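You operate a simulated robot arm through the tools that you are given. There is no shell and no other tool.

You run a simulated robot arm. Do the job below in one go: nothing can be reset, and whatever is moved stays where it is left.

JOB
Fit the cutlery tray between the drawer's guides, lay both spoons in it and shut the drawer.
Fine: the drawer under the small white rack; the spoons lie in that drawer.

Only the result counts: the job must be done as asked and must still hold three seconds after the hand-in. Knocking over, shifting, dropping, spilling or breaking anything else fails it.

ROBOT AND FRAMES
A 7-joint arm with a two-finger parallel gripper, fixed in place. Base frame: the origin is at the foot of the arm, x ahead of it, y to its left, z up. Units: mm, degrees, N and s.
Its first joint turns from -166.0 to 166.0 degrees. Payload 3.43 kg.
Tool frame: the origin (TCP) lies between the finger pads and is the grasp point; the fingertips stand 34 mm ahead of it; z points along the fingers, y is the line along which they close. The gripper opens to 128 mm. The fingers are 24 mm wide and 12 mm thick; the gripper's body (48 by 130 mm) begins 96 mm behind the TCP.
Orientation is that of the tool frame in the base frame, as a unit quaternion [w, x, y, z]. With the fingers straight down and closing along the base's y, the tool's x points along the base's -x, its y along +y and its z along -z.

CONTROLS
- The arm moves only by the tool apply_moves. Its argument "series" is text: rows parted by semicolons, each of 7 numbers parted by spaces: the shift along the tool's x, y, z in mm, then the turn, a rotation vector about the tool's x, y, z in degrees, then the gripper command, from -1 (fully open) to 1 (shut), values between in proportion. In form: x y z ax ay az claw; .... A call has 1 to 20 rows; each row shifts and turns the commanded pose from where the row before left it, along the tool's axes as they then stand. Rows are played at 5 a second. More than 50 mm and 8.6 degrees between two rows, or a gripper value outside its range, and nothing of the call is played. A pose out of reach is approached as far as the arm can. The call stops where the force on the tool passes 40 N (or 10 N more than at its start, if that is more) or the arm is blocked; 0.2 s more then pass. Each finger travels about 153 mm/s and halts on what it meets, pressing with about 32 N; the grip force reading is that of the motor and also rises with nothing between the fingers. The clock runs only during rows and for 0.2 s after the last one: add rows that do not move to give the fingers time. It gives the time, the measured TCP pose, the force on the tool (base axes), the opening and the grip force at its end, in the units of the frame above (readings bear some noise), with the torque about the TCP (base axes, N m) and any sound that the robot's microphone picked up.
- Cameras (640 x 400 px; columns grow to the right, rows downward): "scene" is fixed at [50.3, -500.4, 1476.7]; the picture's right is [-0.17, -0.99, 0.00], its down [-0.82, 0.14, -0.56] and it looks along [0.55, -0.09, -0.83] (base axes); focal length 218 px, centre (320, 200). "wrist" rides on the gripper at [76, -11, -160] in the tool frame; the picture's right is [0.15, 0.99, 0.00], its down [-0.88, 0.13, -0.46] and it looks along [-0.45, 0.07, 0.89] (tool axes); focal length 234 px, centre (320, 200). There is no depth. A picture from a camera that has moved, and an enlarged one, comes with that camera's place and axes in the base frame and with its lens.
- get_image(camera): a new picture of that camera. The clock stands still meanwhile.
- inspect(camera, box): a new picture of the part [left, top, right, bottom] of that camera's present view, enlarged. The clock stands still meanwhile.
- hand_in(): hands the job in; it is judged then, once.

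Nothing tells you positions but the pictures and the camera data. Unless the task says otherwise, let go and move clear before handing in.

The tools are called after "Emit:" as name(argument=value, ...) on one line, values as JSON. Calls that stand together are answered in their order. apply_moves: Moves the arm, as the interface text tells. Its arguments: {"type":"object","properties":{"series":{"type":"string"}},"required":["series"]} The other tools are called the same way: get_image (camera) takes a picture; inspect (camera, box) takes an enlarged picture of a part of a camera's view; hand_in () hands the job in.

At the start:

```text
time_s: 0.0
eef_pos: [432.8, -467.5, 1239.7]
ee_rot: [-0.002, 0.0, 1.0, -0.001]
ft_force: [0.0, -0.3, 0.1]
wrist_torque: [0.02, -0.01, 0.02]
gripper_width: 128.1
gripper_force: 0.0
```

scene: 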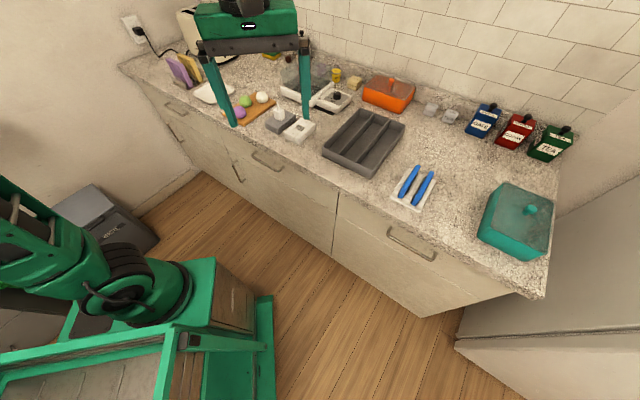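
wrist: 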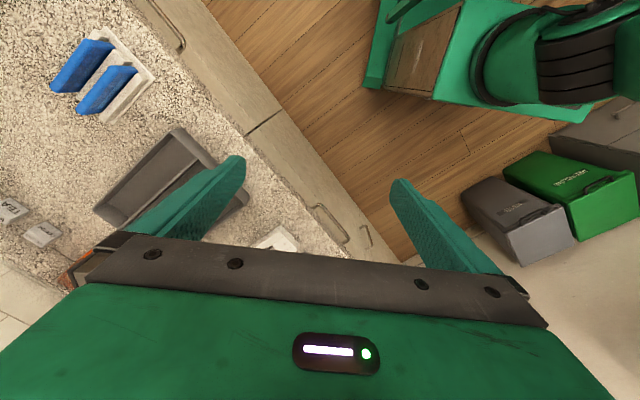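

I see a counter with a grey cutlery tray, a small white rack holding two blue items, and drawers below. I'll take closer looks to locate everything before moving.

Emit:
inspect(camera="scene", box=[300, 80, 460, 180])

Emit:
inspect(camera="scene", box=[320, 150, 560, 300])

Emit:
inspect(camera="scene", box=[120, 60, 360, 210])

Emit:
get_image(camera="wrist")

```text
4.00 times, centred on (380, 130) of scene
camera zoom: at [50.3, -500.4, 1476.7], right [-0.17, -0.99, 0.0], down [-0.82, 0.14, -0.56], along [0.55, -0.09, -0.83], focal length 874 px, centre (80, 480)
```

zoom: 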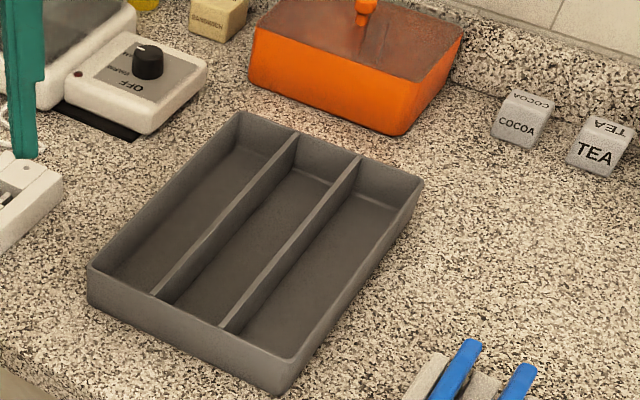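

```text
2.67 times, centred on (440, 225) of scene
camera zoom: at [50.3, -500.4, 1476.7], right [-0.17, -0.99, 0.0], down [-0.82, 0.14, -0.56], along [0.55, -0.09, -0.83], focal length 582 px, centre (0, 133)
```

zoom: 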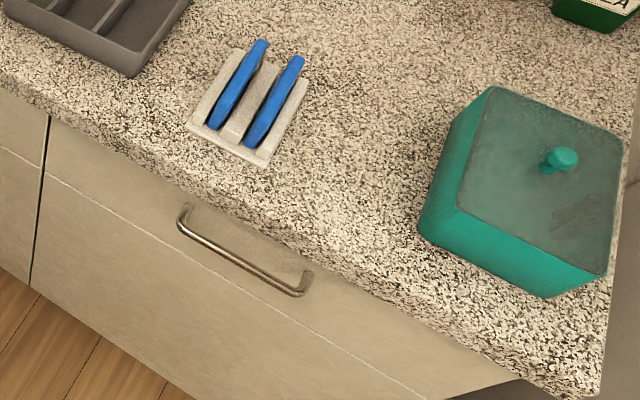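

```text
2.67 times, centred on (240, 135) of scene
camera zoom: at [50.3, -500.4, 1476.7], right [-0.17, -0.99, 0.0], down [-0.82, 0.14, -0.56], along [0.55, -0.09, -0.83], focal length 582 px, centre (533, 373)
```

zoom: 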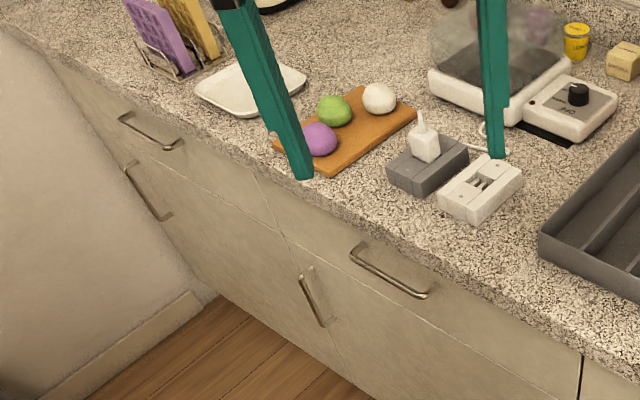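

```text
taken
camera wrist: at [357.1, -477.5, 1398.1], right [-0.15, 0.99, 0.0], down [0.88, 0.13, 0.45], along [0.45, 0.06, -0.89], focal length 234 px, centre (320, 200)
```

wrist: 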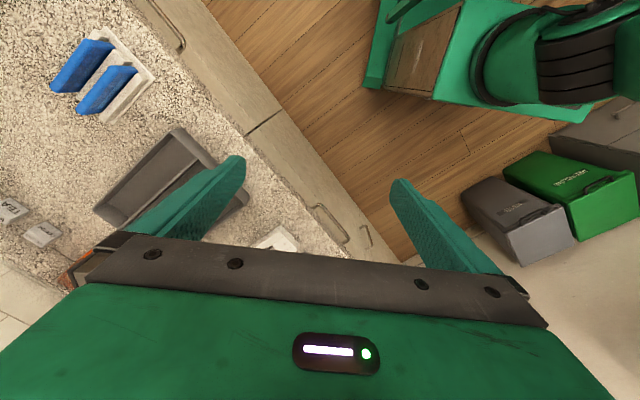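

The counter runs at about 45° to the base, with the drawer under the rack and the tray to its left. I'll turn the tool square to the counter and move high over the drawer front to look at its handle.

Emit:
apply_moves(series="0 0 0 0 0 7.5 -1;0 0 0 0 0 7.5 -1;0 0 0 0 0 7.5 -1;0 0 0 0 0 7.5 -1;0 0 0 0 0 7.5 -1;0 0 0 0 0 7.5 -1;0 -45 0 0 0 0 -1;0 -45 0 0 0 0 -1;0 -45 0 0 0 0 -1;0 -45 0 0 0 0 -1;0 -45 0 0 0 0 -1;0 -45 0 0 0 0 -1;0 -45 0 0 0 0 -1;0 -45 0 0 0 0 -1;0 0 30 0 0 0 -1;0 0 30 0 0 0 -1;0 0 30 0 0 0 -1;0 0 0 0 0 0 -1")

Emit:
get_image(camera="wrist")

Emit:
get_image(camera="scene")

```text
time_s: 3.8
eef_pos: [159.4, -719.9, 1150.3]
ee_rot: [0.006, 0.384, 0.923, 0.0]
ft_force: [0.2, 0.5, 0.2]
wrist_torque: [-0.02, -0.02, -0.01]
gripper_width: 128.3
gripper_force: 0.1
```

```text
taken
camera wrist: at [98.0, -674.3, 1308.9], right [0.6, 0.8, 0.0], down [0.71, -0.53, 0.46], along [0.37, -0.27, -0.89], focal length 234 px, centre (320, 200)
```

wrist: 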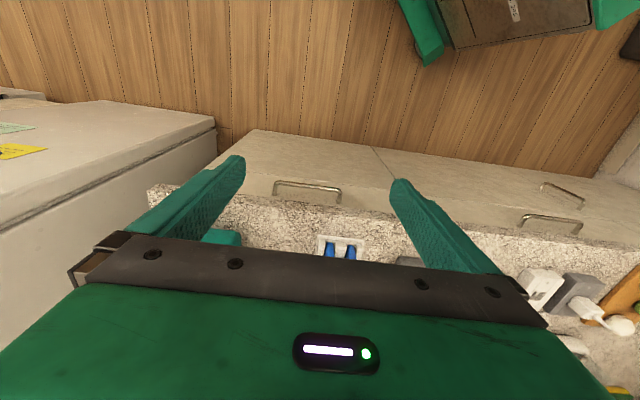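

```text
taken
```

scene: 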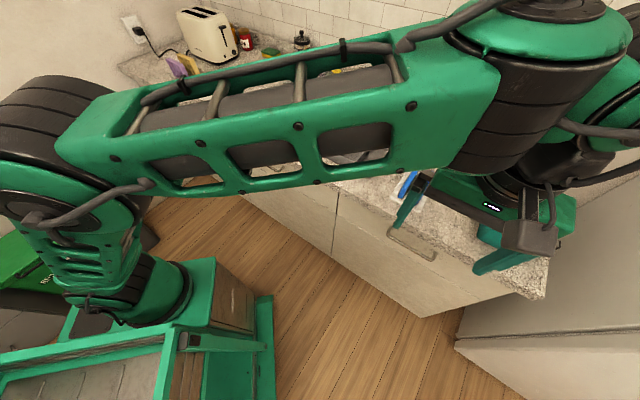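

The handle is visible just below the counter edge. I'll zoom in and check that the pose has settled.

Emit:
apply_moves(series="0 0 0 0 0 0 -1;0 0 0 0 0 0 -1")

Emit:
inspect(camera="wrist", box=[230, 120, 390, 220])

Emit:
inspect(camera="scene", box=[370, 190, 470, 270])

```text
time_s: 4.4
eef_pos: [160.3, -720.5, 1150.0]
ee_rot: [0.004, 0.382, 0.924, -0.001]
ft_force: [0.6, 1.3, 0.6]
wrist_torque: [0.01, 0.0, -0.01]
gripper_width: 127.8
gripper_force: 0.0
```

```text
4.00 times, centred on (310, 170) of wrist
camera zoom: at [98.1, -674.4, 1309.2], right [0.6, 0.8, 0.0], down [0.71, -0.53, 0.46], along [0.37, -0.27, -0.89], focal length 937 px, centre (360, 320)
```

zoom: 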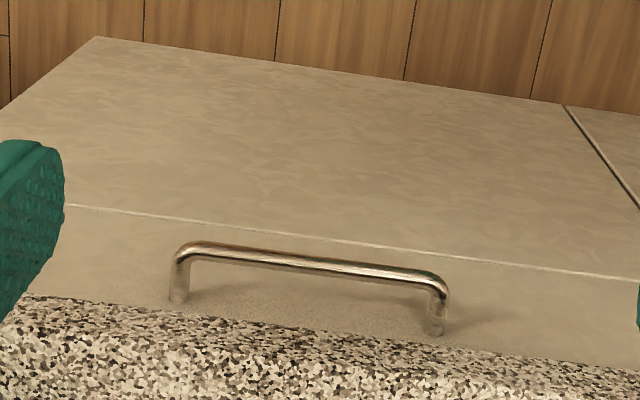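

```text
5.00 times, centred on (420, 230) of scene
camera zoom: at [50.3, -500.4, 1476.7], right [-0.17, -0.99, 0.0], down [-0.82, 0.14, -0.56], along [0.55, -0.09, -0.83], focal length 1092 px, centre (-180, 50)
```

zoom: 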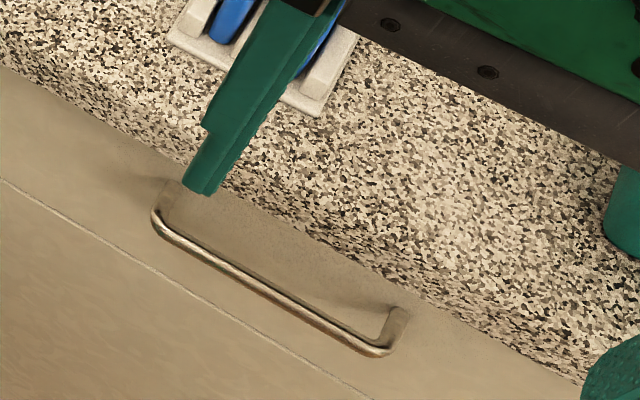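

The handle bar runs parallel to the counter at around z 800–830. I'll lower and lean the tool to look at the handle and drawer face from a lower angle, to get its height and gap.

Emit:
apply_moves(series="0 0 45 0 0 0 -1;0 0 45 0 0 0 -1;0 0 45 0 0 0 -1;0 0 45 0 0 0 -1;0 0 45 0 0 0 -1;0 0 0 0 -7.5 0 -1;0 0 0 0 -7.5 0 -1;0 0 0 0 -7.5 0 -1;0 0 0 0 -7.5 0 -1;0 0 0 0 0 0 -1;0 0 0 0 0 0 -1")

Emit:
get_image(camera="wrist")

Emit:
inspect(camera="wrist", box=[240, 110, 400, 210])

```text
time_s: 6.8
eef_pos: [164.4, -721.1, 927.5]
ee_rot: [0.243, 0.371, 0.891, -0.099]
ft_force: [-0.2, 0.1, -1.0]
wrist_torque: [0.01, 0.0, -0.01]
gripper_width: 128.0
gripper_force: 0.0
```

```text
taken
camera wrist: at [53.9, -625.6, 1025.5], right [0.61, 0.79, -0.07], down [0.46, -0.28, 0.84], along [0.64, -0.55, -0.54], focal length 234 px, centre (320, 200)
```

wrist: 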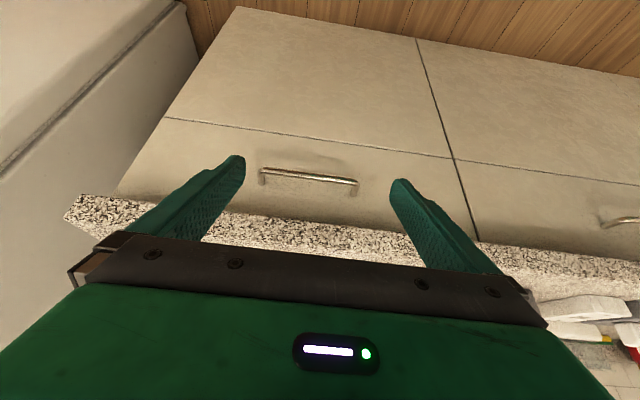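

```text
4.00 times, centred on (320, 160) of wrist
camera zoom: at [53.9, -625.6, 1025.5], right [0.61, 0.79, -0.07], down [0.46, -0.28, 0.84], along [0.64, -0.55, -0.54], focal length 937 px, centre (320, 360)
```

zoom: 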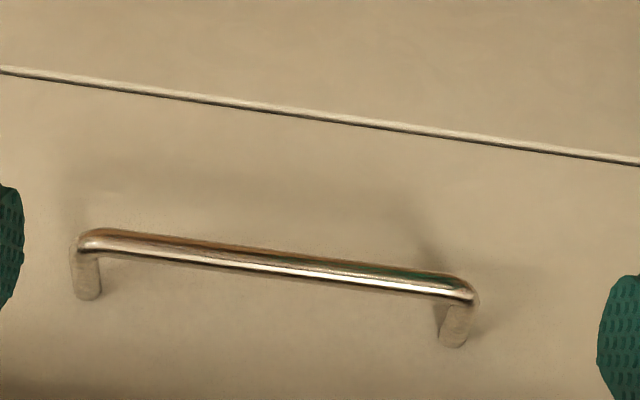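

The bar sits at about n≈776 (n pointing into the counter), z≈792, with roughly a 28 mm gap to the drawer face. I'll straighten the tool and yaw it 90° so the fingers close across the bar, then check the pose.

Emit:
apply_moves(series="0 0 0 0 7.5 0 -1;0 0 0 0 7.5 0 -1;0 0 0 0 7.5 0 -1;0 0 0 0 7.5 0 -1;0 0 0 0 0 7.5 -1;0 0 0 0 0 7.5 -1;0 0 0 0 0 7.5 -1;0 0 0 0 0 7.5 -1;0 0 0 0 0 7.5 -1;0 0 0 0 0 7.5 -1;0 0 0 0 0 7.5 -1;0 0 0 0 0 7.5 -1;0 0 0 0 0 7.5 -1;0 0 0 0 0 7.5 -1;0 0 0 0 0 7.5 -1;0 0 0 0 0 7.5 -1;0 0 0 0 0 0 -1;0 0 0 0 0 0 -1")

Emit:
get_image(camera="wrist")

```text
time_s: 10.6
eef_pos: [162.6, -721.7, 926.6]
ee_rot: [0.002, 0.924, 0.383, 0.002]
ft_force: [-0.2, -0.6, 0.1]
wrist_torque: [-0.02, -0.02, 0.02]
gripper_width: 128.0
gripper_force: 0.0
```

```text
taken
camera wrist: at [208.4, -659.0, 1086.4], right [0.8, -0.6, 0.01], down [-0.54, -0.71, 0.45], along [-0.26, -0.37, -0.89], focal length 234 px, centre (320, 200)
```

wrist: 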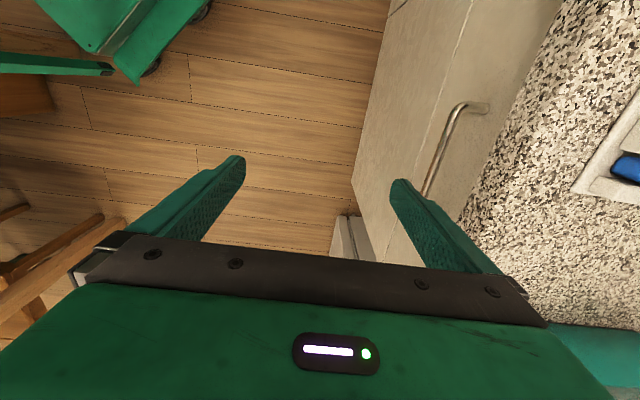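

The yaw works. Now I'll lean 30° toward the drawer, narrow the gap between the fingers and go to a pre-grasp pose in front of the handle.

Emit:
apply_moves(series="0 0 0 -7.5 0 0 -0.5;0 0 0 -7.5 0 0 0;0 0 0 -7.5 0 0 0.5;0 0 0 -7.5 0 0 0.55;-1.6 19.7 23.3 0 0 0 0.55;-1.6 19.7 23.3 0 0 0 0.55;-1.5 19.7 23.3 0 0 0 0.55;0 0 0 0 0 0 0.55;0 0 0 0 0 0 0.55")

Emit:
get_image(camera="wrist")

Emit:
inspect(camera="scene", box=[340, 170, 500, 270])

```text
time_s: 12.6
eef_pos: [222.7, -786.8, 896.3]
ee_rot: [0.242, 0.892, 0.369, 0.103]
ft_force: [-0.1, 0.3, -1.0]
wrist_torque: [-0.04, 0.01, 0.0]
gripper_width: 29.0
gripper_force: 0.0
```

```text
taken
camera wrist: at [212.1, -669.2, 1028.1], right [0.7, -0.5, 0.5], down [-0.71, -0.54, 0.46], along [0.04, -0.68, -0.74], focal length 234 px, centre (320, 200)
```

wrist: 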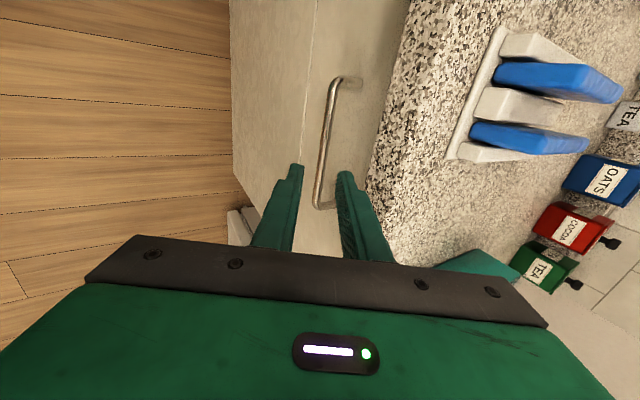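

```text
4.00 times, centred on (420, 220) of scene
camera zoom: at [50.3, -500.4, 1476.7], right [-0.17, -0.99, 0.0], down [-0.82, 0.14, -0.56], along [0.55, -0.09, -0.83], focal length 874 px, centre (-80, 120)
```

zoom: 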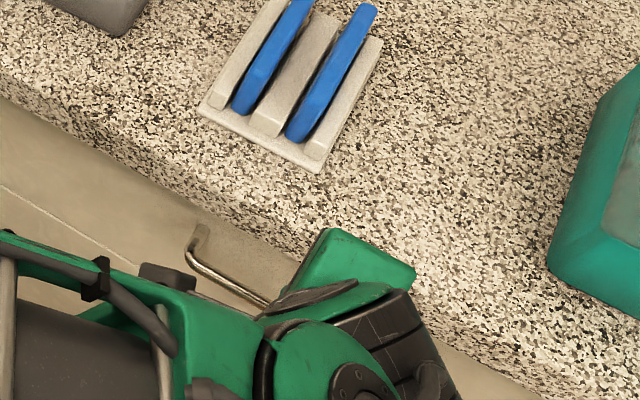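

Pre-grasp pose reached. I'll zoom in to check the bar's alignment between the fingers before advancing.

Emit:
inspect(camera="wrist", box=[256, 60, 416, 260])

```text
2.00 times, centred on (336, 160) of wrist
camera zoom: at [212.1, -669.2, 1028.1], right [0.7, -0.5, 0.5], down [-0.71, -0.54, 0.46], along [0.04, -0.68, -0.74], focal length 468 px, centre (288, 280)
```

zoom: 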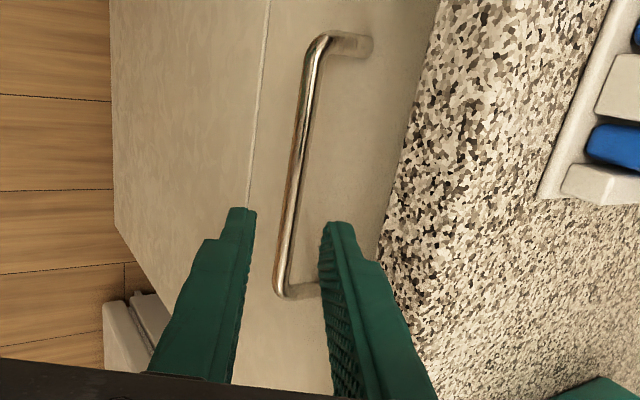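

The bar sits about 5 mm toward the far finger, still inside the opening. I'll nudge the tool 2 mm that way, advance until the fingertips straddle the bar, then close.

Emit:
apply_moves(series="0 2 20 0 0 0 0.55;0 0 20 0 0 0 0.55;0 0 20 0 0 0 0.55;0 0 15 0 0 0 0.55;0 0 12 0 0 0 0.55;0 0 10 0 0 0 0.55;0 0 0 0 0 0 0.55")

Emit:
inspect(camera="wrist", box=[256, 60, 416, 260])

```text
time_s: 14.2
eef_pos: [257.8, -821.0, 815.0]
ee_rot: [0.241, 0.892, 0.369, 0.102]
ft_force: [0.3, 0.7, -0.1]
wrist_torque: [0.01, 0.01, 0.01]
gripper_width: 28.5
gripper_force: 0.2
```

```text
2.00 times, centred on (336, 160) of wrist
camera zoom: at [248.1, -704.0, 946.5], right [0.7, -0.5, 0.5], down [-0.71, -0.54, 0.46], along [0.04, -0.68, -0.74], focal length 468 px, centre (288, 280)
```

zoom: 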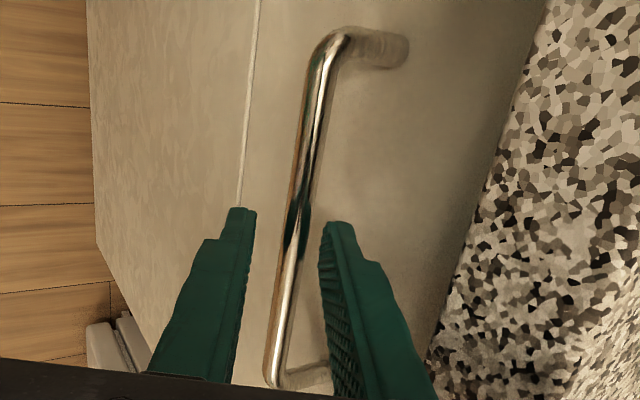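

The fingers straddle the bar. I'll go a few mm deeper, close and start pulling the drawer out.

Emit:
apply_moves(series="0 3 5 0 0 0 0.55;0 0 0 0 0 0 0.7;0 0 0 0 0 0 0.85;0 0 0 0 0 0 1;0 0 0 0 0 0 1")

```text
time_s: 15.4
eef_pos: [260.9, -824.9, 811.8]
ee_rot: [0.242, 0.892, 0.369, 0.103]
ft_force: [2.3, -3.0, 5.6]
wrist_torque: [0.01, -0.18, -0.38]
gripper_width: 11.8
gripper_force: 45.0
```

The bar is gripped at 11.8 mm. Now I'll pull straight out, away from the counter.

Emit:
apply_moves(series="0 -8.7 -5 0 0 0 1;0 -13 -7.5 0 0 0 1;0 -17.3 -10 0 0 0 1;0 -17.3 -10 0 0 0 1;0 0 0 0 0 0 1")

Emit:
get_image(camera="wrist")

```text
time_s: 16.6
eef_pos: [213.0, -778.3, 812.0]
ee_rot: [0.24, 0.892, 0.369, 0.103]
ft_force: [2.6, 5.6, -2.0]
wrist_torque: [0.74, -0.62, 0.13]
gripper_width: 11.7
gripper_force: 45.5
```

```text
taken
camera wrist: at [204.4, -660.8, 944.3], right [0.7, -0.5, 0.5], down [-0.71, -0.54, 0.45], along [0.04, -0.67, -0.74], focal length 234 px, centre (320, 200)
```

wrist: 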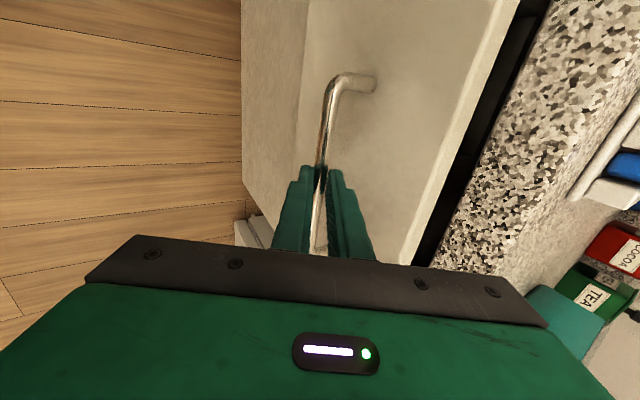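

The drawer slides. I'll keep pulling.

Emit:
apply_moves(series="0 -17.3 -10 0 0 0 1;0 -17.3 -10 0 0 0 1;0 -17.3 -10 0 0 0 1;0 -17.3 -10 0 0 0 1;0 -17.3 -10 0 0 0 1;0 -17.3 -10 0 0 0 1;0 -17.3 -10 0 0 0 1;0 -17.3 -10 0 0 0 1;0 -17.3 -10 0 0 0 1;0 -17.3 -10 0 0 0 1;0 0 0 0 0 0 1")

Emit:
get_image(camera="wrist")

Emit:
get_image(camera="scene")

```text
time_s: 19.0
eef_pos: [73.8, -639.2, 810.4]
ee_rot: [0.242, 0.892, 0.368, 0.102]
ft_force: [7.0, 8.9, 32.1]
wrist_torque: [-0.04, -0.49, -0.28]
gripper_width: 11.9
gripper_force: 44.4
```

```text
taken
camera wrist: at [64.1, -521.3, 942.3], right [0.7, -0.5, 0.5], down [-0.71, -0.54, 0.46], along [0.04, -0.68, -0.73], focal length 234 px, centre (320, 200)
```

wrist: 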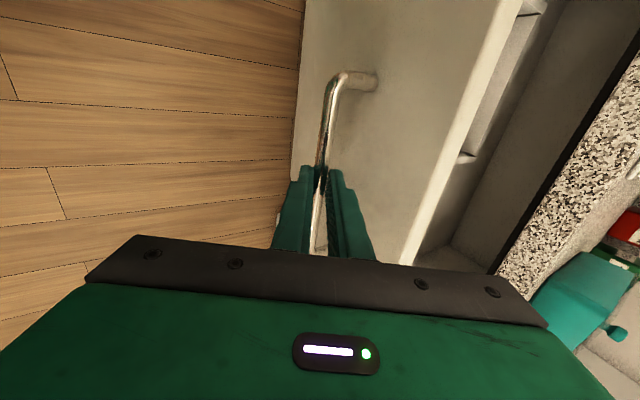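

```text
taken
```

scene: 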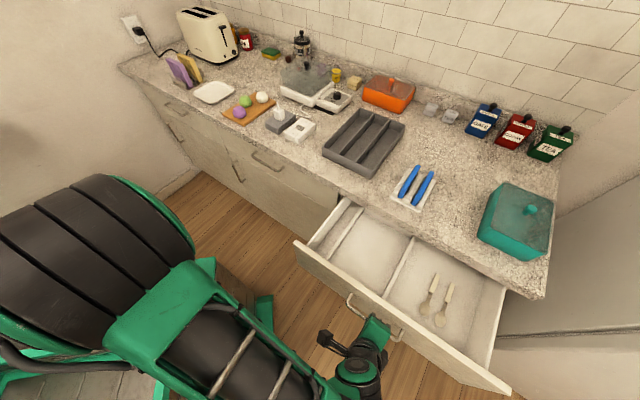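

The drawer is open about 26 cm, showing two guide ribs with the spoons in the right bay. I'll zoom in for the layout.

Emit:
inspect(camera="scene", box=[290, 180, 530, 330])

Emit:
inspect(camera="scene", box=[400, 260, 480, 340])

```text
2.67 times, centred on (410, 255) of scene
camera zoom: at [50.3, -500.4, 1476.7], right [-0.17, -0.99, 0.0], down [-0.82, 0.14, -0.56], along [0.55, -0.09, -0.83], focal length 582 px, centre (80, 53)
```

zoom: 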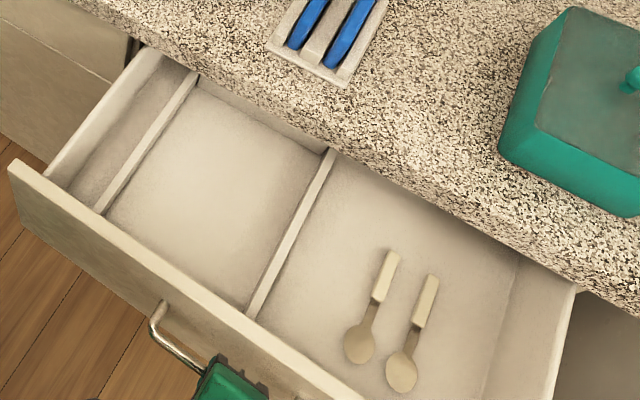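

```text
5.00 times, centred on (440, 300) of scene
camera zoom: at [50.3, -500.4, 1476.7], right [-0.17, -0.99, 0.0], down [-0.82, 0.14, -0.56], along [0.55, -0.09, -0.83], focal length 1092 px, centre (-280, -300)
```

zoom: 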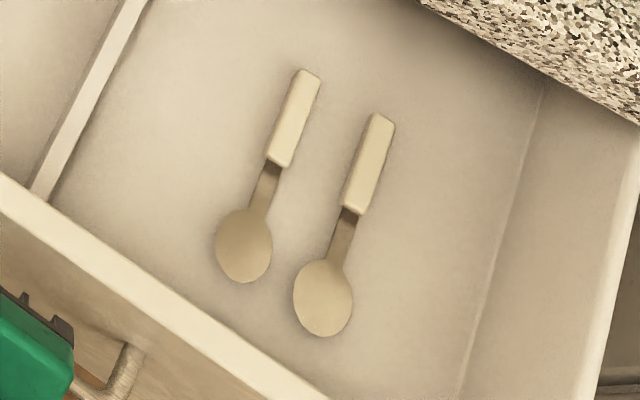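

I'll relieve the vertical load slightly and pull further, to find the drawer's full opening.

Emit:
apply_moves(series="0 0.8 -1.3 0 0 0 1;0 0.7 -1.2 0 0 0 1;0 -13 -7.5 0 0 0 1;0 -13 -7.5 0 0 0 1;0 -13 -7.5 0 0 0 1;0 -13 -7.5 0 0 0 1;0 0 0 0 0 0 1")

```text
time_s: 20.6
eef_pos: [30.5, -595.6, 810.4]
ee_rot: [0.24, 0.893, 0.368, 0.101]
ft_force: [-4.7, -2.0, -25.2]
wrist_torque: [0.04, 0.44, -0.38]
gripper_width: 11.9
gripper_force: 44.6
```

Emit:
apply_moves(series="0 -0.5 1 0 0 0 1;0 -8.7 -5 0 0 0 1;0 -8.7 -5 0 0 0 1;0 -8.7 -5 0 0 0 1;0 0 0 0 0 0 1")

Emit:
inspect(camera="scene", box=[270, 180, 510, 330])

```text
time_s: 21.8
eef_pos: [10.4, -573.4, 809.9]
ee_rot: [0.242, 0.892, 0.369, 0.101]
ft_force: [-18.8, -17.4, -0.8]
wrist_torque: [-0.06, 0.12, -0.51]
gripper_width: 11.6
gripper_force: 45.2
```

```text
2.67 times, centred on (390, 255) of scene
camera zoom: at [50.3, -500.4, 1476.7], right [-0.17, -0.99, 0.0], down [-0.82, 0.14, -0.56], along [0.55, -0.09, -0.83], focal length 582 px, centre (133, 53)
```

zoom: 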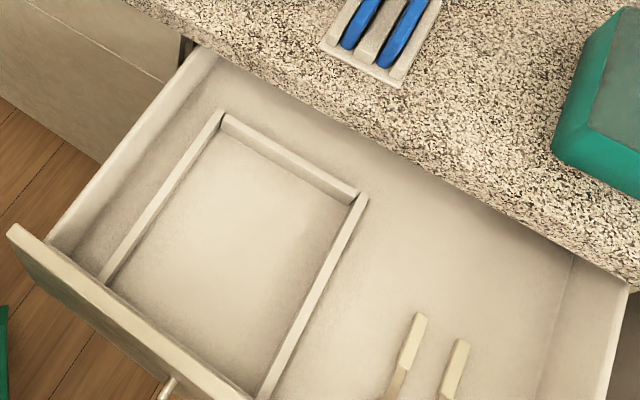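

Fully open: three guides (left, right, back) form a bay for the tray behind the drawer front. I'll release the handle, back the fingers out and rise clear.

Emit:
apply_moves(series="0 0 0 0 0 0 0.75;0 0 0 0 0 0 0.55;0 0 0 0 0 0 0.55;0 0 -10 0 0 0 0.55;0 0 -12 0 0 0 0.55;0 0 -14 0 0 0 0.55;0 20 -34.6 0 0 0 0.55;0 20 -34.6 0 0 0 0.55;0 20 -34.6 0 0 0 0.55;0 20 -34.6 0 0 0 0.55;0 20 -34.6 0 0 0 0.55;0 0 0 0 0 0 0.55")

Emit:
get_image(camera="scene")

Emit:
get_image(camera="wrist")

```text
time_s: 24.4
eef_pos: [-3.1, -561.2, 1040.7]
ee_rot: [0.242, 0.892, 0.369, 0.102]
ft_force: [-0.3, -0.6, -0.1]
wrist_torque: [0.02, 0.03, 0.02]
gripper_width: 29.2
gripper_force: 0.0
```

```text
taken
```

scene: 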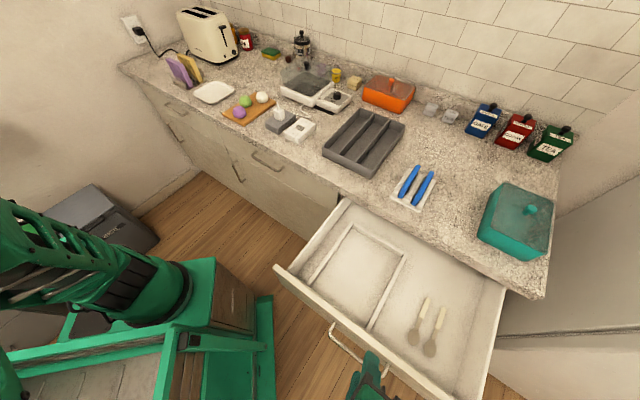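

```text
taken
camera wrist: at [-12.3, -443.6, 1172.2], right [0.7, -0.5, 0.5], down [-0.71, -0.54, 0.45], along [0.04, -0.68, -0.74], focal length 234 px, centre (320, 200)
```

wrist: 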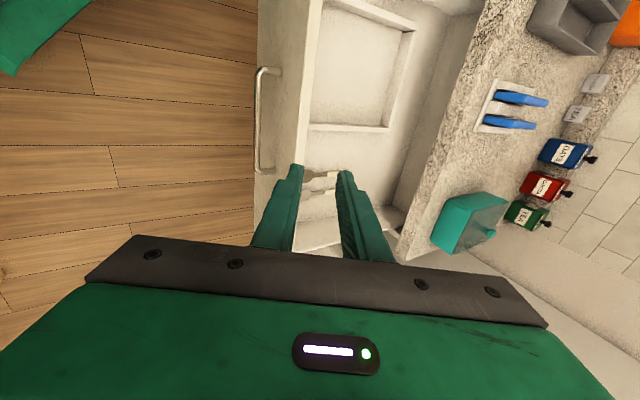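

Drawer is open and stays. I'll zoom in on the bay and the tray to measure both.

Emit:
inspect(camera="wrist", box=[250, 0, 450, 125])

Emit:
inspect(camera="wrist", box=[250, 100, 450, 225])

Emit:
inspect(camera="scene", box=[270, 190, 430, 340])

Emit:
inspect(camera="scene", box=[310, 100, 420, 180])

```text
3.20 times, centred on (350, 62) of wrist
camera zoom: at [-12.3, -443.6, 1172.2], right [0.7, -0.5, 0.5], down [-0.71, -0.54, 0.45], along [0.04, -0.68, -0.74], focal length 749 px, centre (224, 640)
```

zoom: 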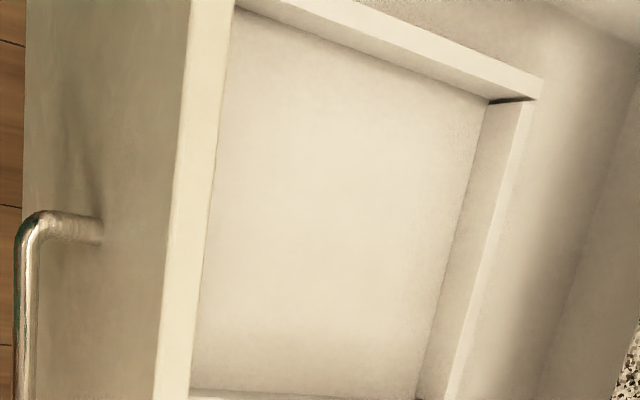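

```text
3.20 times, centred on (350, 162) of wrist
camera zoom: at [-12.3, -443.6, 1172.2], right [0.7, -0.5, 0.5], down [-0.71, -0.54, 0.45], along [0.04, -0.68, -0.74], focal length 749 px, centre (224, 320)
```

zoom: 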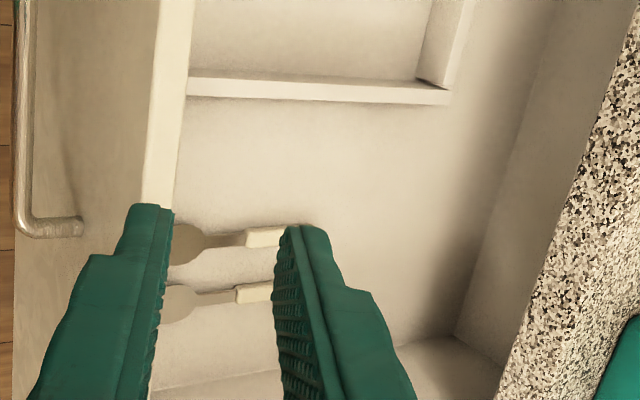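

```text
2.67 times, centred on (350, 265) of scene
camera zoom: at [50.3, -500.4, 1476.7], right [-0.17, -0.99, 0.0], down [-0.82, 0.14, -0.56], along [0.55, -0.09, -0.83], focal length 582 px, centre (240, 27)
```

zoom: 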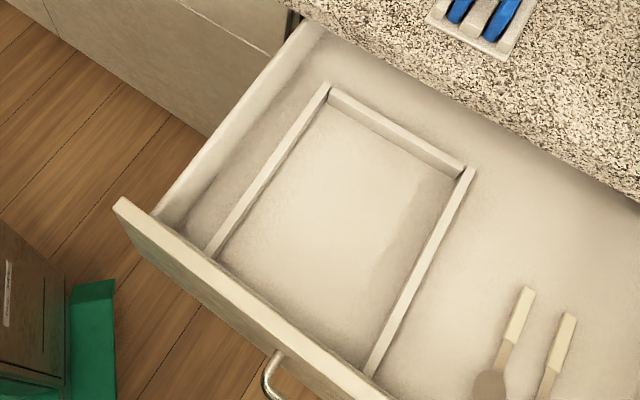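

```text
5.00 times, centred on (365, 140) of scene
camera zoom: at [50.3, -500.4, 1476.7], right [-0.17, -0.99, 0.0], down [-0.82, 0.14, -0.56], along [0.55, -0.09, -0.83], focal length 1092 px, centre (95, 500)
```

zoom: 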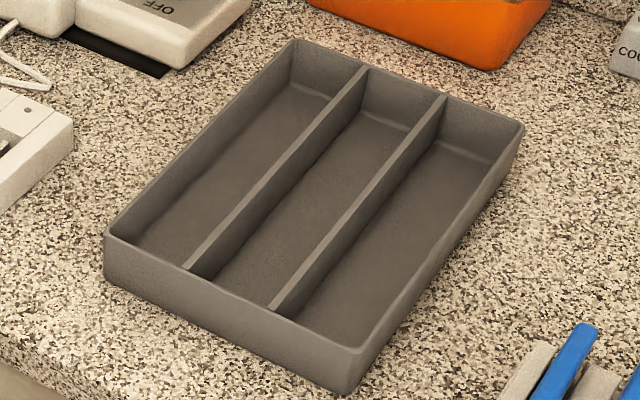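

Now I'll rise, straighten and yaw back so the fingers close along the counter direction, moving over the tray bay for an overhead view.

Emit:
apply_moves(series="24.7 39.8 -6 0 0 0 0.3;24.7 39.8 -6 0 0 0 0;24.7 39.8 -6 0 0 0 -0.5;24.7 39.8 -6 0 0 0 -1;0 0 0 7.5 0 0 -1;0 0 0 7.5 0 0 -1;0 0 0 7.5 0 0 -1;0 0 0 7.5 0 0 -1;0 0 0 0 0 -7.5 -1;0 0 0 0 0 -7.5 -1;0 0 0 0 0 -7.5 -1;0 0 0 0 0 -7.5 -1;0 0 0 0 0 -7.5 -1;0 0 0 0 0 -7.5 -1;0 0 0 0 0 -7.5 -1;0 0 0 0 0 -7.5 -1;0 0 0 0 0 -7.5 -1;0 0 0 0 0 -7.5 -1;0 0 0 0 0 -7.5 -1;0 0 0 0 0 -7.5 -1")

Emit:
get_image(camera="wrist")

```text
time_s: 28.6
eef_pos: [154.7, -578.6, 1142.5]
ee_rot: [0.005, 0.382, 0.924, -0.001]
ft_force: [-0.5, -0.1, 0.2]
wrist_torque: [-0.02, 0.01, 0.02]
gripper_width: 127.9
gripper_force: 0.1
```

```text
taken
camera wrist: at [92.9, -532.3, 1300.3], right [0.59, 0.8, 0.0], down [0.71, -0.53, 0.46], along [0.37, -0.27, -0.89], focal length 234 px, centre (320, 200)
```

wrist: 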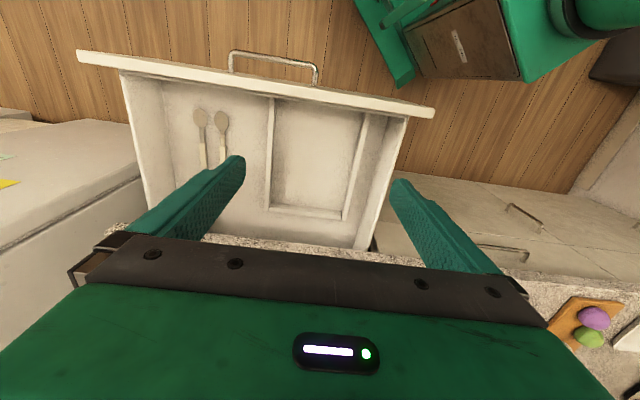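

Excellent overhead view. I'll zoom on the bay and the spoons for measurement.

Emit:
inspect(camera="wrist", box=[240, 80, 440, 240])

Emit:
inspect(camera="wrist", box=[140, 60, 300, 220])

```text
2.50 times, centred on (340, 160) of wrist
camera zoom: at [92.9, -532.3, 1300.3], right [0.59, 0.8, 0.0], down [0.71, -0.53, 0.46], along [0.37, -0.27, -0.89], focal length 585 px, centre (270, 300)
```

zoom: 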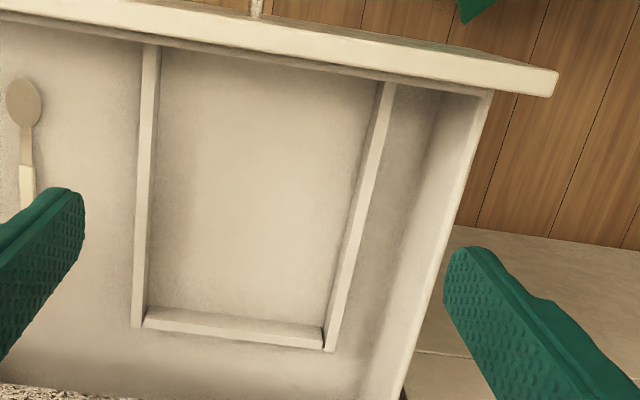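

```text
2.50 times, centred on (220, 140) of wrist
camera zoom: at [92.9, -532.3, 1300.3], right [0.59, 0.8, 0.0], down [0.71, -0.53, 0.46], along [0.37, -0.27, -0.89], focal length 585 px, centre (570, 350)
```

zoom: 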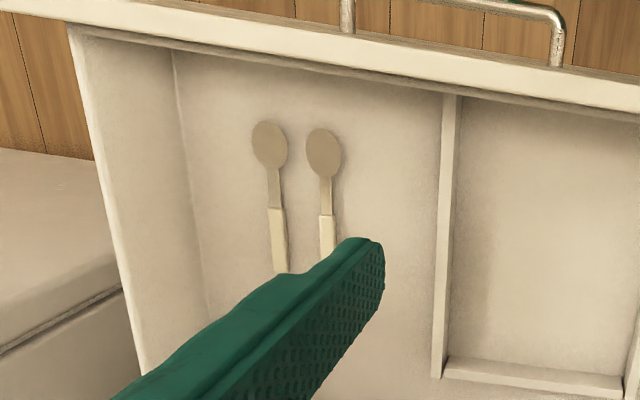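

The bay and spoons are measured approximately. The tray can go in without touching the spoons. Next I'll fly over the tray for an accurate look at its size and pose.

Emit:
apply_moves(series="-34.5 28.6 0 0 0 0 -1;-34.5 28.6 0 0 0 0 -1;-34.5 28.6 0 0 0 0 -1;-34.5 28.6 0 0 0 0 -1;-34.5 28.6 0 0 0 0 -1;-34.5 28.6 0 0 0 0 -1;-34.5 28.6 0 0 0 0 -1;0 0 0 0 0 0 -1;0 0 0 0 0 0 -1")

Emit:
get_image(camera="wrist")

Emit:
inspect(camera="wrist", box=[220, 80, 420, 240])

```text
time_s: 30.6
eef_pos: [468.0, -611.9, 1145.0]
ee_rot: [0.004, 0.383, 0.924, 0.0]
ft_force: [0.8, -0.5, -0.4]
wrist_torque: [0.03, 0.01, 0.0]
gripper_width: 128.0
gripper_force: 0.0
```

```text
taken
camera wrist: at [406.0, -565.1, 1304.2], right [0.6, 0.8, 0.0], down [0.71, -0.53, 0.46], along [0.37, -0.27, -0.89], focal length 234 px, centre (320, 200)
```

wrist: 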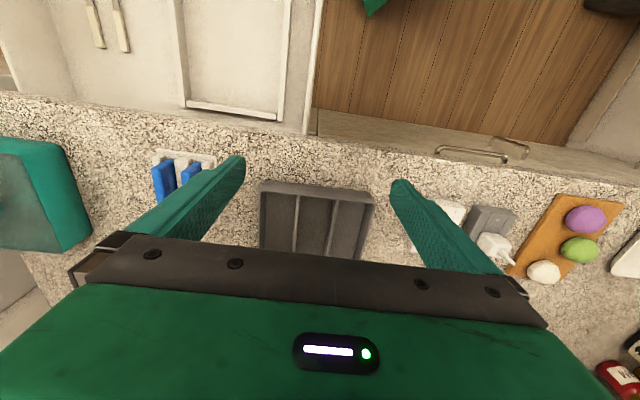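

```text
2.50 times, centred on (320, 160) of wrist
camera zoom: at [406.0, -565.1, 1304.2], right [0.6, 0.8, 0.0], down [0.71, -0.53, 0.46], along [0.37, -0.27, -0.89], focal length 585 px, centre (320, 300)
```

zoom: 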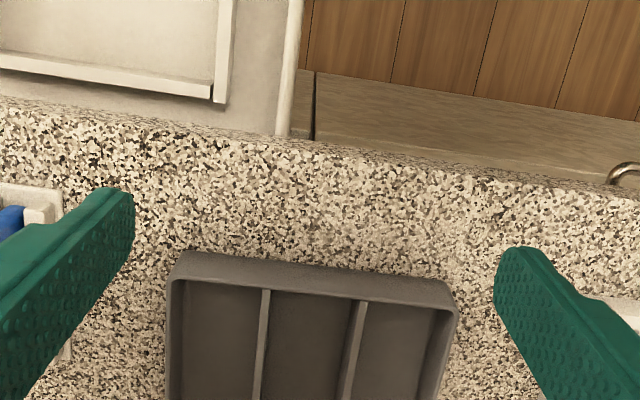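

The tray is yawed about 2° off the counter line. I'll take a second, leaned view to triangulate the counter and tray heights accurately.

Emit:
apply_moves(series="0 0 0 0 -7.5 0 -1;0 0 0 0 -7.5 0 -1;0 0 0 0 -7.5 0 -1;0 0 0 0 -7.5 0 -1;33 0 14 0 0 0 -1;33 0 14 0 0 0 -1;32 0 13.6 0 0 0 -1;0 0 0 0 0 0 -1;0 0 0 0 0 0 -1")

Emit:
get_image(camera="wrist")

Emit:
inspect(camera="wrist", box=[220, 80, 420, 240])

```text
time_s: 32.6
eef_pos: [422.6, -562.5, 1059.2]
ee_rot: [0.244, 0.37, 0.891, -0.099]
ft_force: [-0.2, -0.1, 0.3]
wrist_torque: [0.0, -0.01, -0.01]
gripper_width: 128.2
gripper_force: 0.1
```

```text
taken
camera wrist: at [311.9, -467.8, 1158.7], right [0.61, 0.79, -0.07], down [0.46, -0.28, 0.84], along [0.64, -0.55, -0.54], focal length 234 px, centre (320, 200)
```

wrist: 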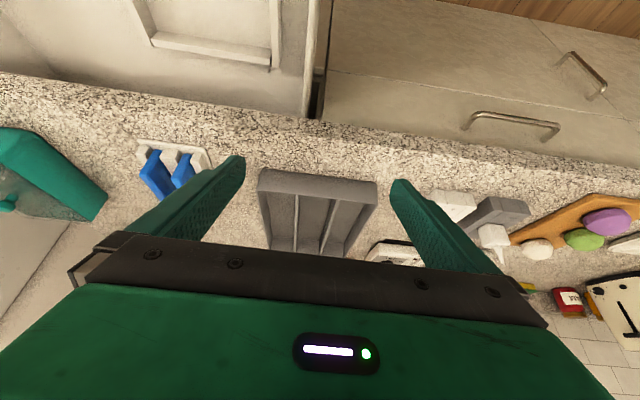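

```text
2.50 times, centred on (320, 160) of wrist
camera zoom: at [311.9, -467.8, 1158.7], right [0.61, 0.79, -0.07], down [0.46, -0.28, 0.84], along [0.64, -0.55, -0.54], focal length 585 px, centre (320, 300)
```

zoom: 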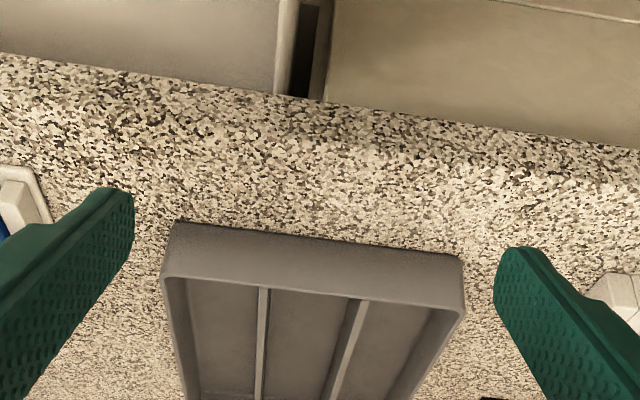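

Counter top ≈ z 911, tray ≈ 193×273×40 mm, yawed ~2°. I'll go back over the bay, closer this time, to measure the guides precisely.

Emit:
apply_moves(series="0 0 0 0 7.5 0 -1;0 0 0 0 7.5 0 -1;0 0 0 0 7.5 0 -1;0 0 0 0 7.5 0 -1;27 -40 8 0 0 0 -1;27 -40 8 0 0 0 -1;27 -40 8 0 0 0 -1;27 -40 8 0 0 0 -1;27 -40 8 0 0 0 -1;0 0 0 0 0 0 -1;0 0 0 0 0 0 -1")

Emit:
get_image(camera="wrist")

Emit:
inspect(camera="wrist", box=[180, 50, 340, 150])

Emit:
inspect(camera="wrist", box=[320, 50, 480, 150])

Emit:
inspect(camera="wrist", box=[240, 140, 400, 240])

```text
time_s: 35.0
eef_pos: [185.7, -608.6, 1013.8]
ee_rot: [0.004, 0.383, 0.924, 0.0]
ft_force: [-0.5, -0.2, 0.0]
wrist_torque: [0.0, 0.02, -0.04]
gripper_width: 128.0
gripper_force: 0.1
```

```text
taken
camera wrist: at [123.2, -562.7, 1172.7], right [0.6, 0.8, 0.0], down [0.71, -0.53, 0.46], along [0.37, -0.27, -0.89], focal length 234 px, centre (320, 200)
```

wrist: 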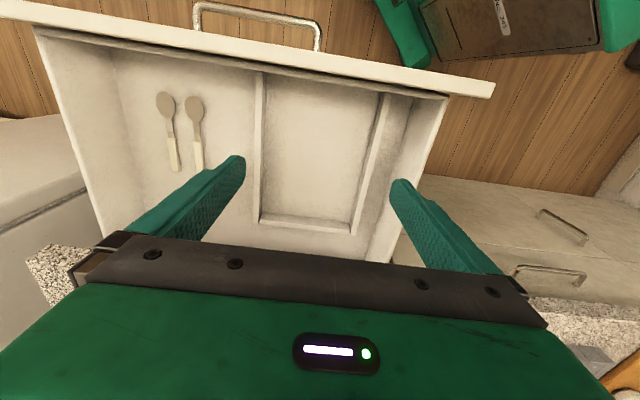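

```text
4.00 times, centred on (260, 100) of wrist
camera zoom: at [123.2, -562.7, 1172.7], right [0.6, 0.8, 0.0], down [0.71, -0.53, 0.46], along [0.37, -0.27, -0.89], focal length 937 px, centre (560, 600)
```

zoom: 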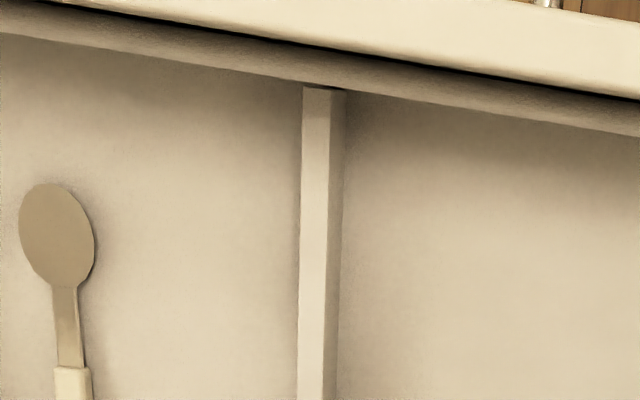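

```text
4.00 times, centred on (400, 100) of wrist
camera zoom: at [123.2, -562.7, 1172.7], right [0.6, 0.8, 0.0], down [0.71, -0.53, 0.46], along [0.37, -0.27, -0.89], focal length 937 px, centre (0, 600)
```

zoom: 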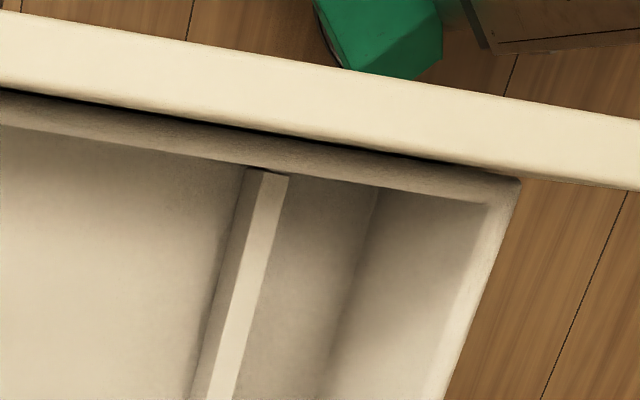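

```text
4.00 times, centred on (320, 190) of wrist
camera zoom: at [123.2, -562.7, 1172.7], right [0.6, 0.8, 0.0], down [0.71, -0.53, 0.46], along [0.37, -0.27, -0.89], focal length 937 px, centre (320, 240)
```

zoom: 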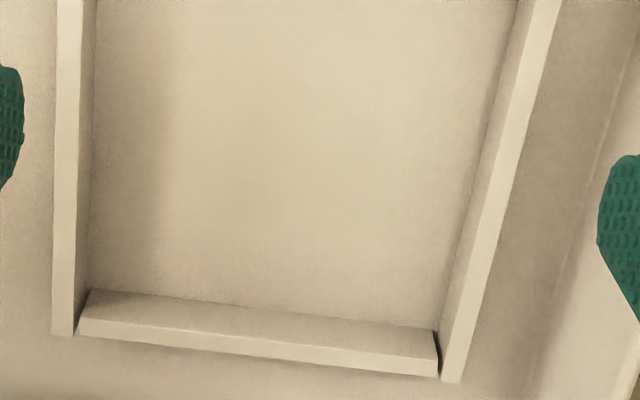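

I need the drawer floor height precisely, so I'll take a sideways-offset view with the fingers closed for parallax.

Emit:
apply_moves(series="-10 40 0 0 0 0 -0.5;-10 40 0 0 0 0 0;-10 40 0 0 0 0 0.5;-10 40 0 0 0 0 1;0 40 0 0 0 0 1;0 0 0 0 0 0 1;0 0 0 0 0 0 1")

Emit:
get_image(camera="wrist")

Emit:
inspect(camera="wrist", box=[120, 60, 280, 160])

Emit:
inspect(camera="wrist", box=[120, 140, 280, 240])

```text
time_s: 36.6
eef_pos: [355.4, -495.7, 1018.7]
ee_rot: [0.004, 0.383, 0.924, 0.0]
ft_force: [-0.8, -0.6, 0.2]
wrist_torque: [0.0, 0.0, 0.01]
gripper_width: 0.0
gripper_force: 32.1
```

```text
taken
camera wrist: at [294.1, -448.7, 1177.1], right [0.6, 0.8, 0.0], down [0.71, -0.53, 0.46], along [0.37, -0.27, -0.89], focal length 234 px, centre (320, 200)
```

wrist: 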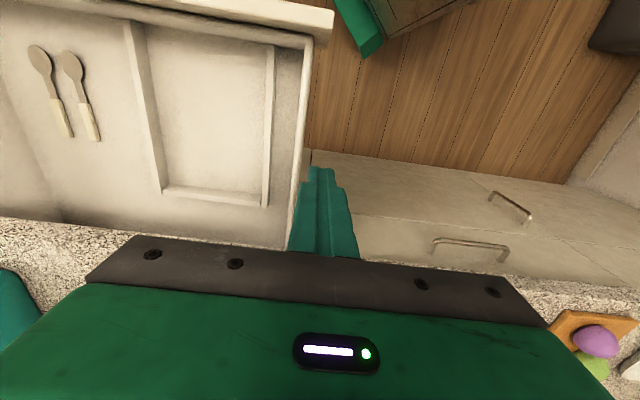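

```text
4.00 times, centred on (200, 110) of wrist
camera zoom: at [294.1, -448.7, 1177.1], right [0.6, 0.8, 0.0], down [0.71, -0.53, 0.46], along [0.37, -0.27, -0.89], focal length 937 px, centre (800, 560)
```

zoom: 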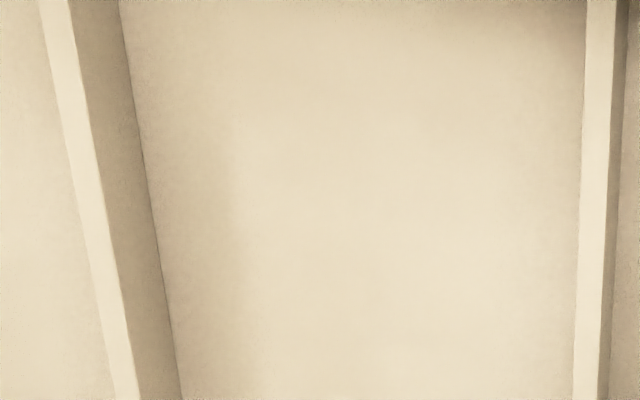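

```text
4.00 times, centred on (200, 190) of wrist
camera zoom: at [294.1, -448.7, 1177.1], right [0.6, 0.8, 0.0], down [0.71, -0.53, 0.46], along [0.37, -0.27, -0.89], focal length 937 px, centre (800, 240)
```

zoom: 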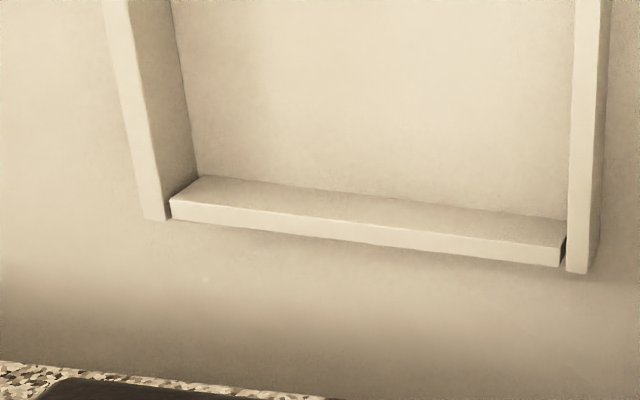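

The bay is about 203 mm wide (t −400…−198) and 282 mm long (n 490…772), with its floor at z≈714, so the tray fits with about 5 mm a side. I'll move above the tray's left divider and check alignment.

Emit:
apply_moves(series="-40.4 5.7 0 0 0 0 1;-40.4 5.7 0 0 0 0 0.8;-40.4 5.7 0 0 0 0 0.6;-40.4 5.7 0 0 0 0 0.4;-40.4 5.7 0 0 0 0 0.22;-40.4 5.7 0 0 0 0 0.22;-40.4 5.7 0 0 0 0 0.22;-40.4 5.7 0 0 0 -1.8 0.22;0 0 0 0 0 0 0.22;0 0 0 0 0 0 0.22")

Emit:
get_image(camera="wrist")

Emit:
inspect(camera="wrist", box=[220, 80, 420, 240])

```text
time_s: 38.8
eef_pos: [615.9, -694.6, 1023.2]
ee_rot: [0.004, 0.368, 0.93, 0.001]
ft_force: [0.4, -0.2, -0.2]
wrist_torque: [0.02, 0.02, 0.02]
gripper_width: 49.9
gripper_force: 0.1
```

```text
taken
camera wrist: at [553.0, -650.2, 1181.8], right [0.57, 0.82, 0.0], down [0.73, -0.51, 0.46], along [0.38, -0.26, -0.89], focal length 234 px, centre (320, 200)
```

wrist: 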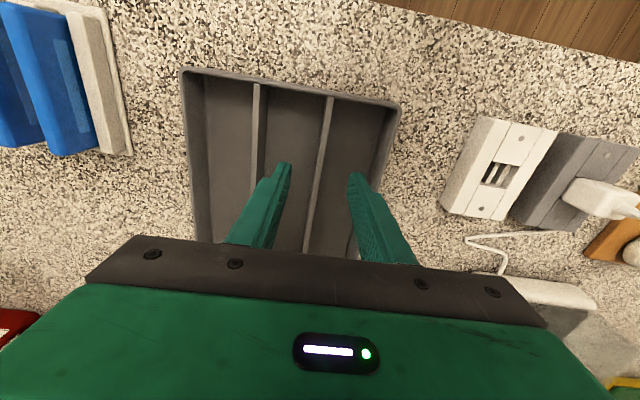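

```text
2.50 times, centred on (320, 160) of wrist
camera zoom: at [553.0, -650.2, 1181.8], right [0.57, 0.82, 0.0], down [0.73, -0.51, 0.46], along [0.38, -0.26, -0.89], focal length 585 px, centre (320, 300)
```

zoom: 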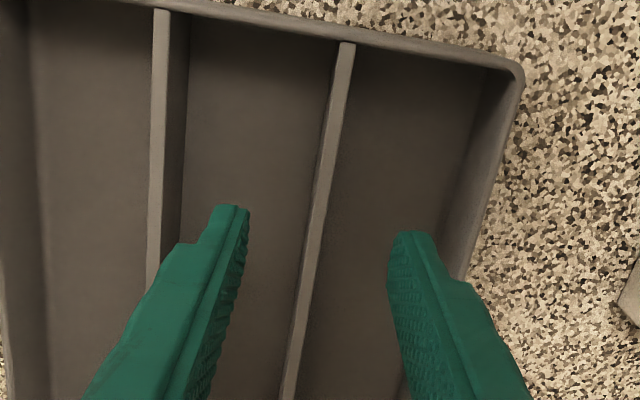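

The divider is centred between the fingers to within a millimetre. I'll descend, grip it and slide the tray toward the counter edge so I can re-grip at its centre.

Emit:
apply_moves(series="0 0 20 0 0 0 0.22;0 0 20 0 0 0 0.22;0 0 15 0 0 0 0.22;0 0 12 0 0 0 0.22;0 0 0 0 0 0 0.22;0 0 0 0 0 0 0.5;0 0 0 0 0 0 0.8;0 0 0 0 0 0 1;0 0 0 0 0 0 1")

Emit:
get_image(camera="wrist")

```text
time_s: 40.8
eef_pos: [613.7, -693.4, 954.9]
ee_rot: [0.005, 0.369, 0.929, 0.0]
ft_force: [-0.5, -0.1, 1.0]
wrist_torque: [-0.28, 0.14, -0.19]
gripper_width: 5.3
gripper_force: 32.2
```

```text
taken
camera wrist: at [551.6, -648.8, 1114.1], right [0.57, 0.82, 0.0], down [0.73, -0.51, 0.46], along [0.38, -0.26, -0.89], focal length 234 px, centre (320, 200)
```

wrist: 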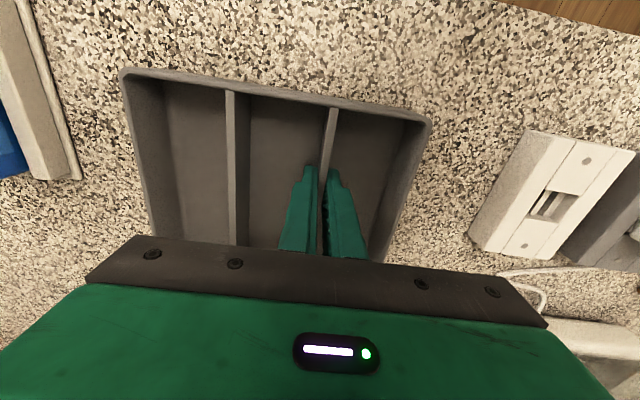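

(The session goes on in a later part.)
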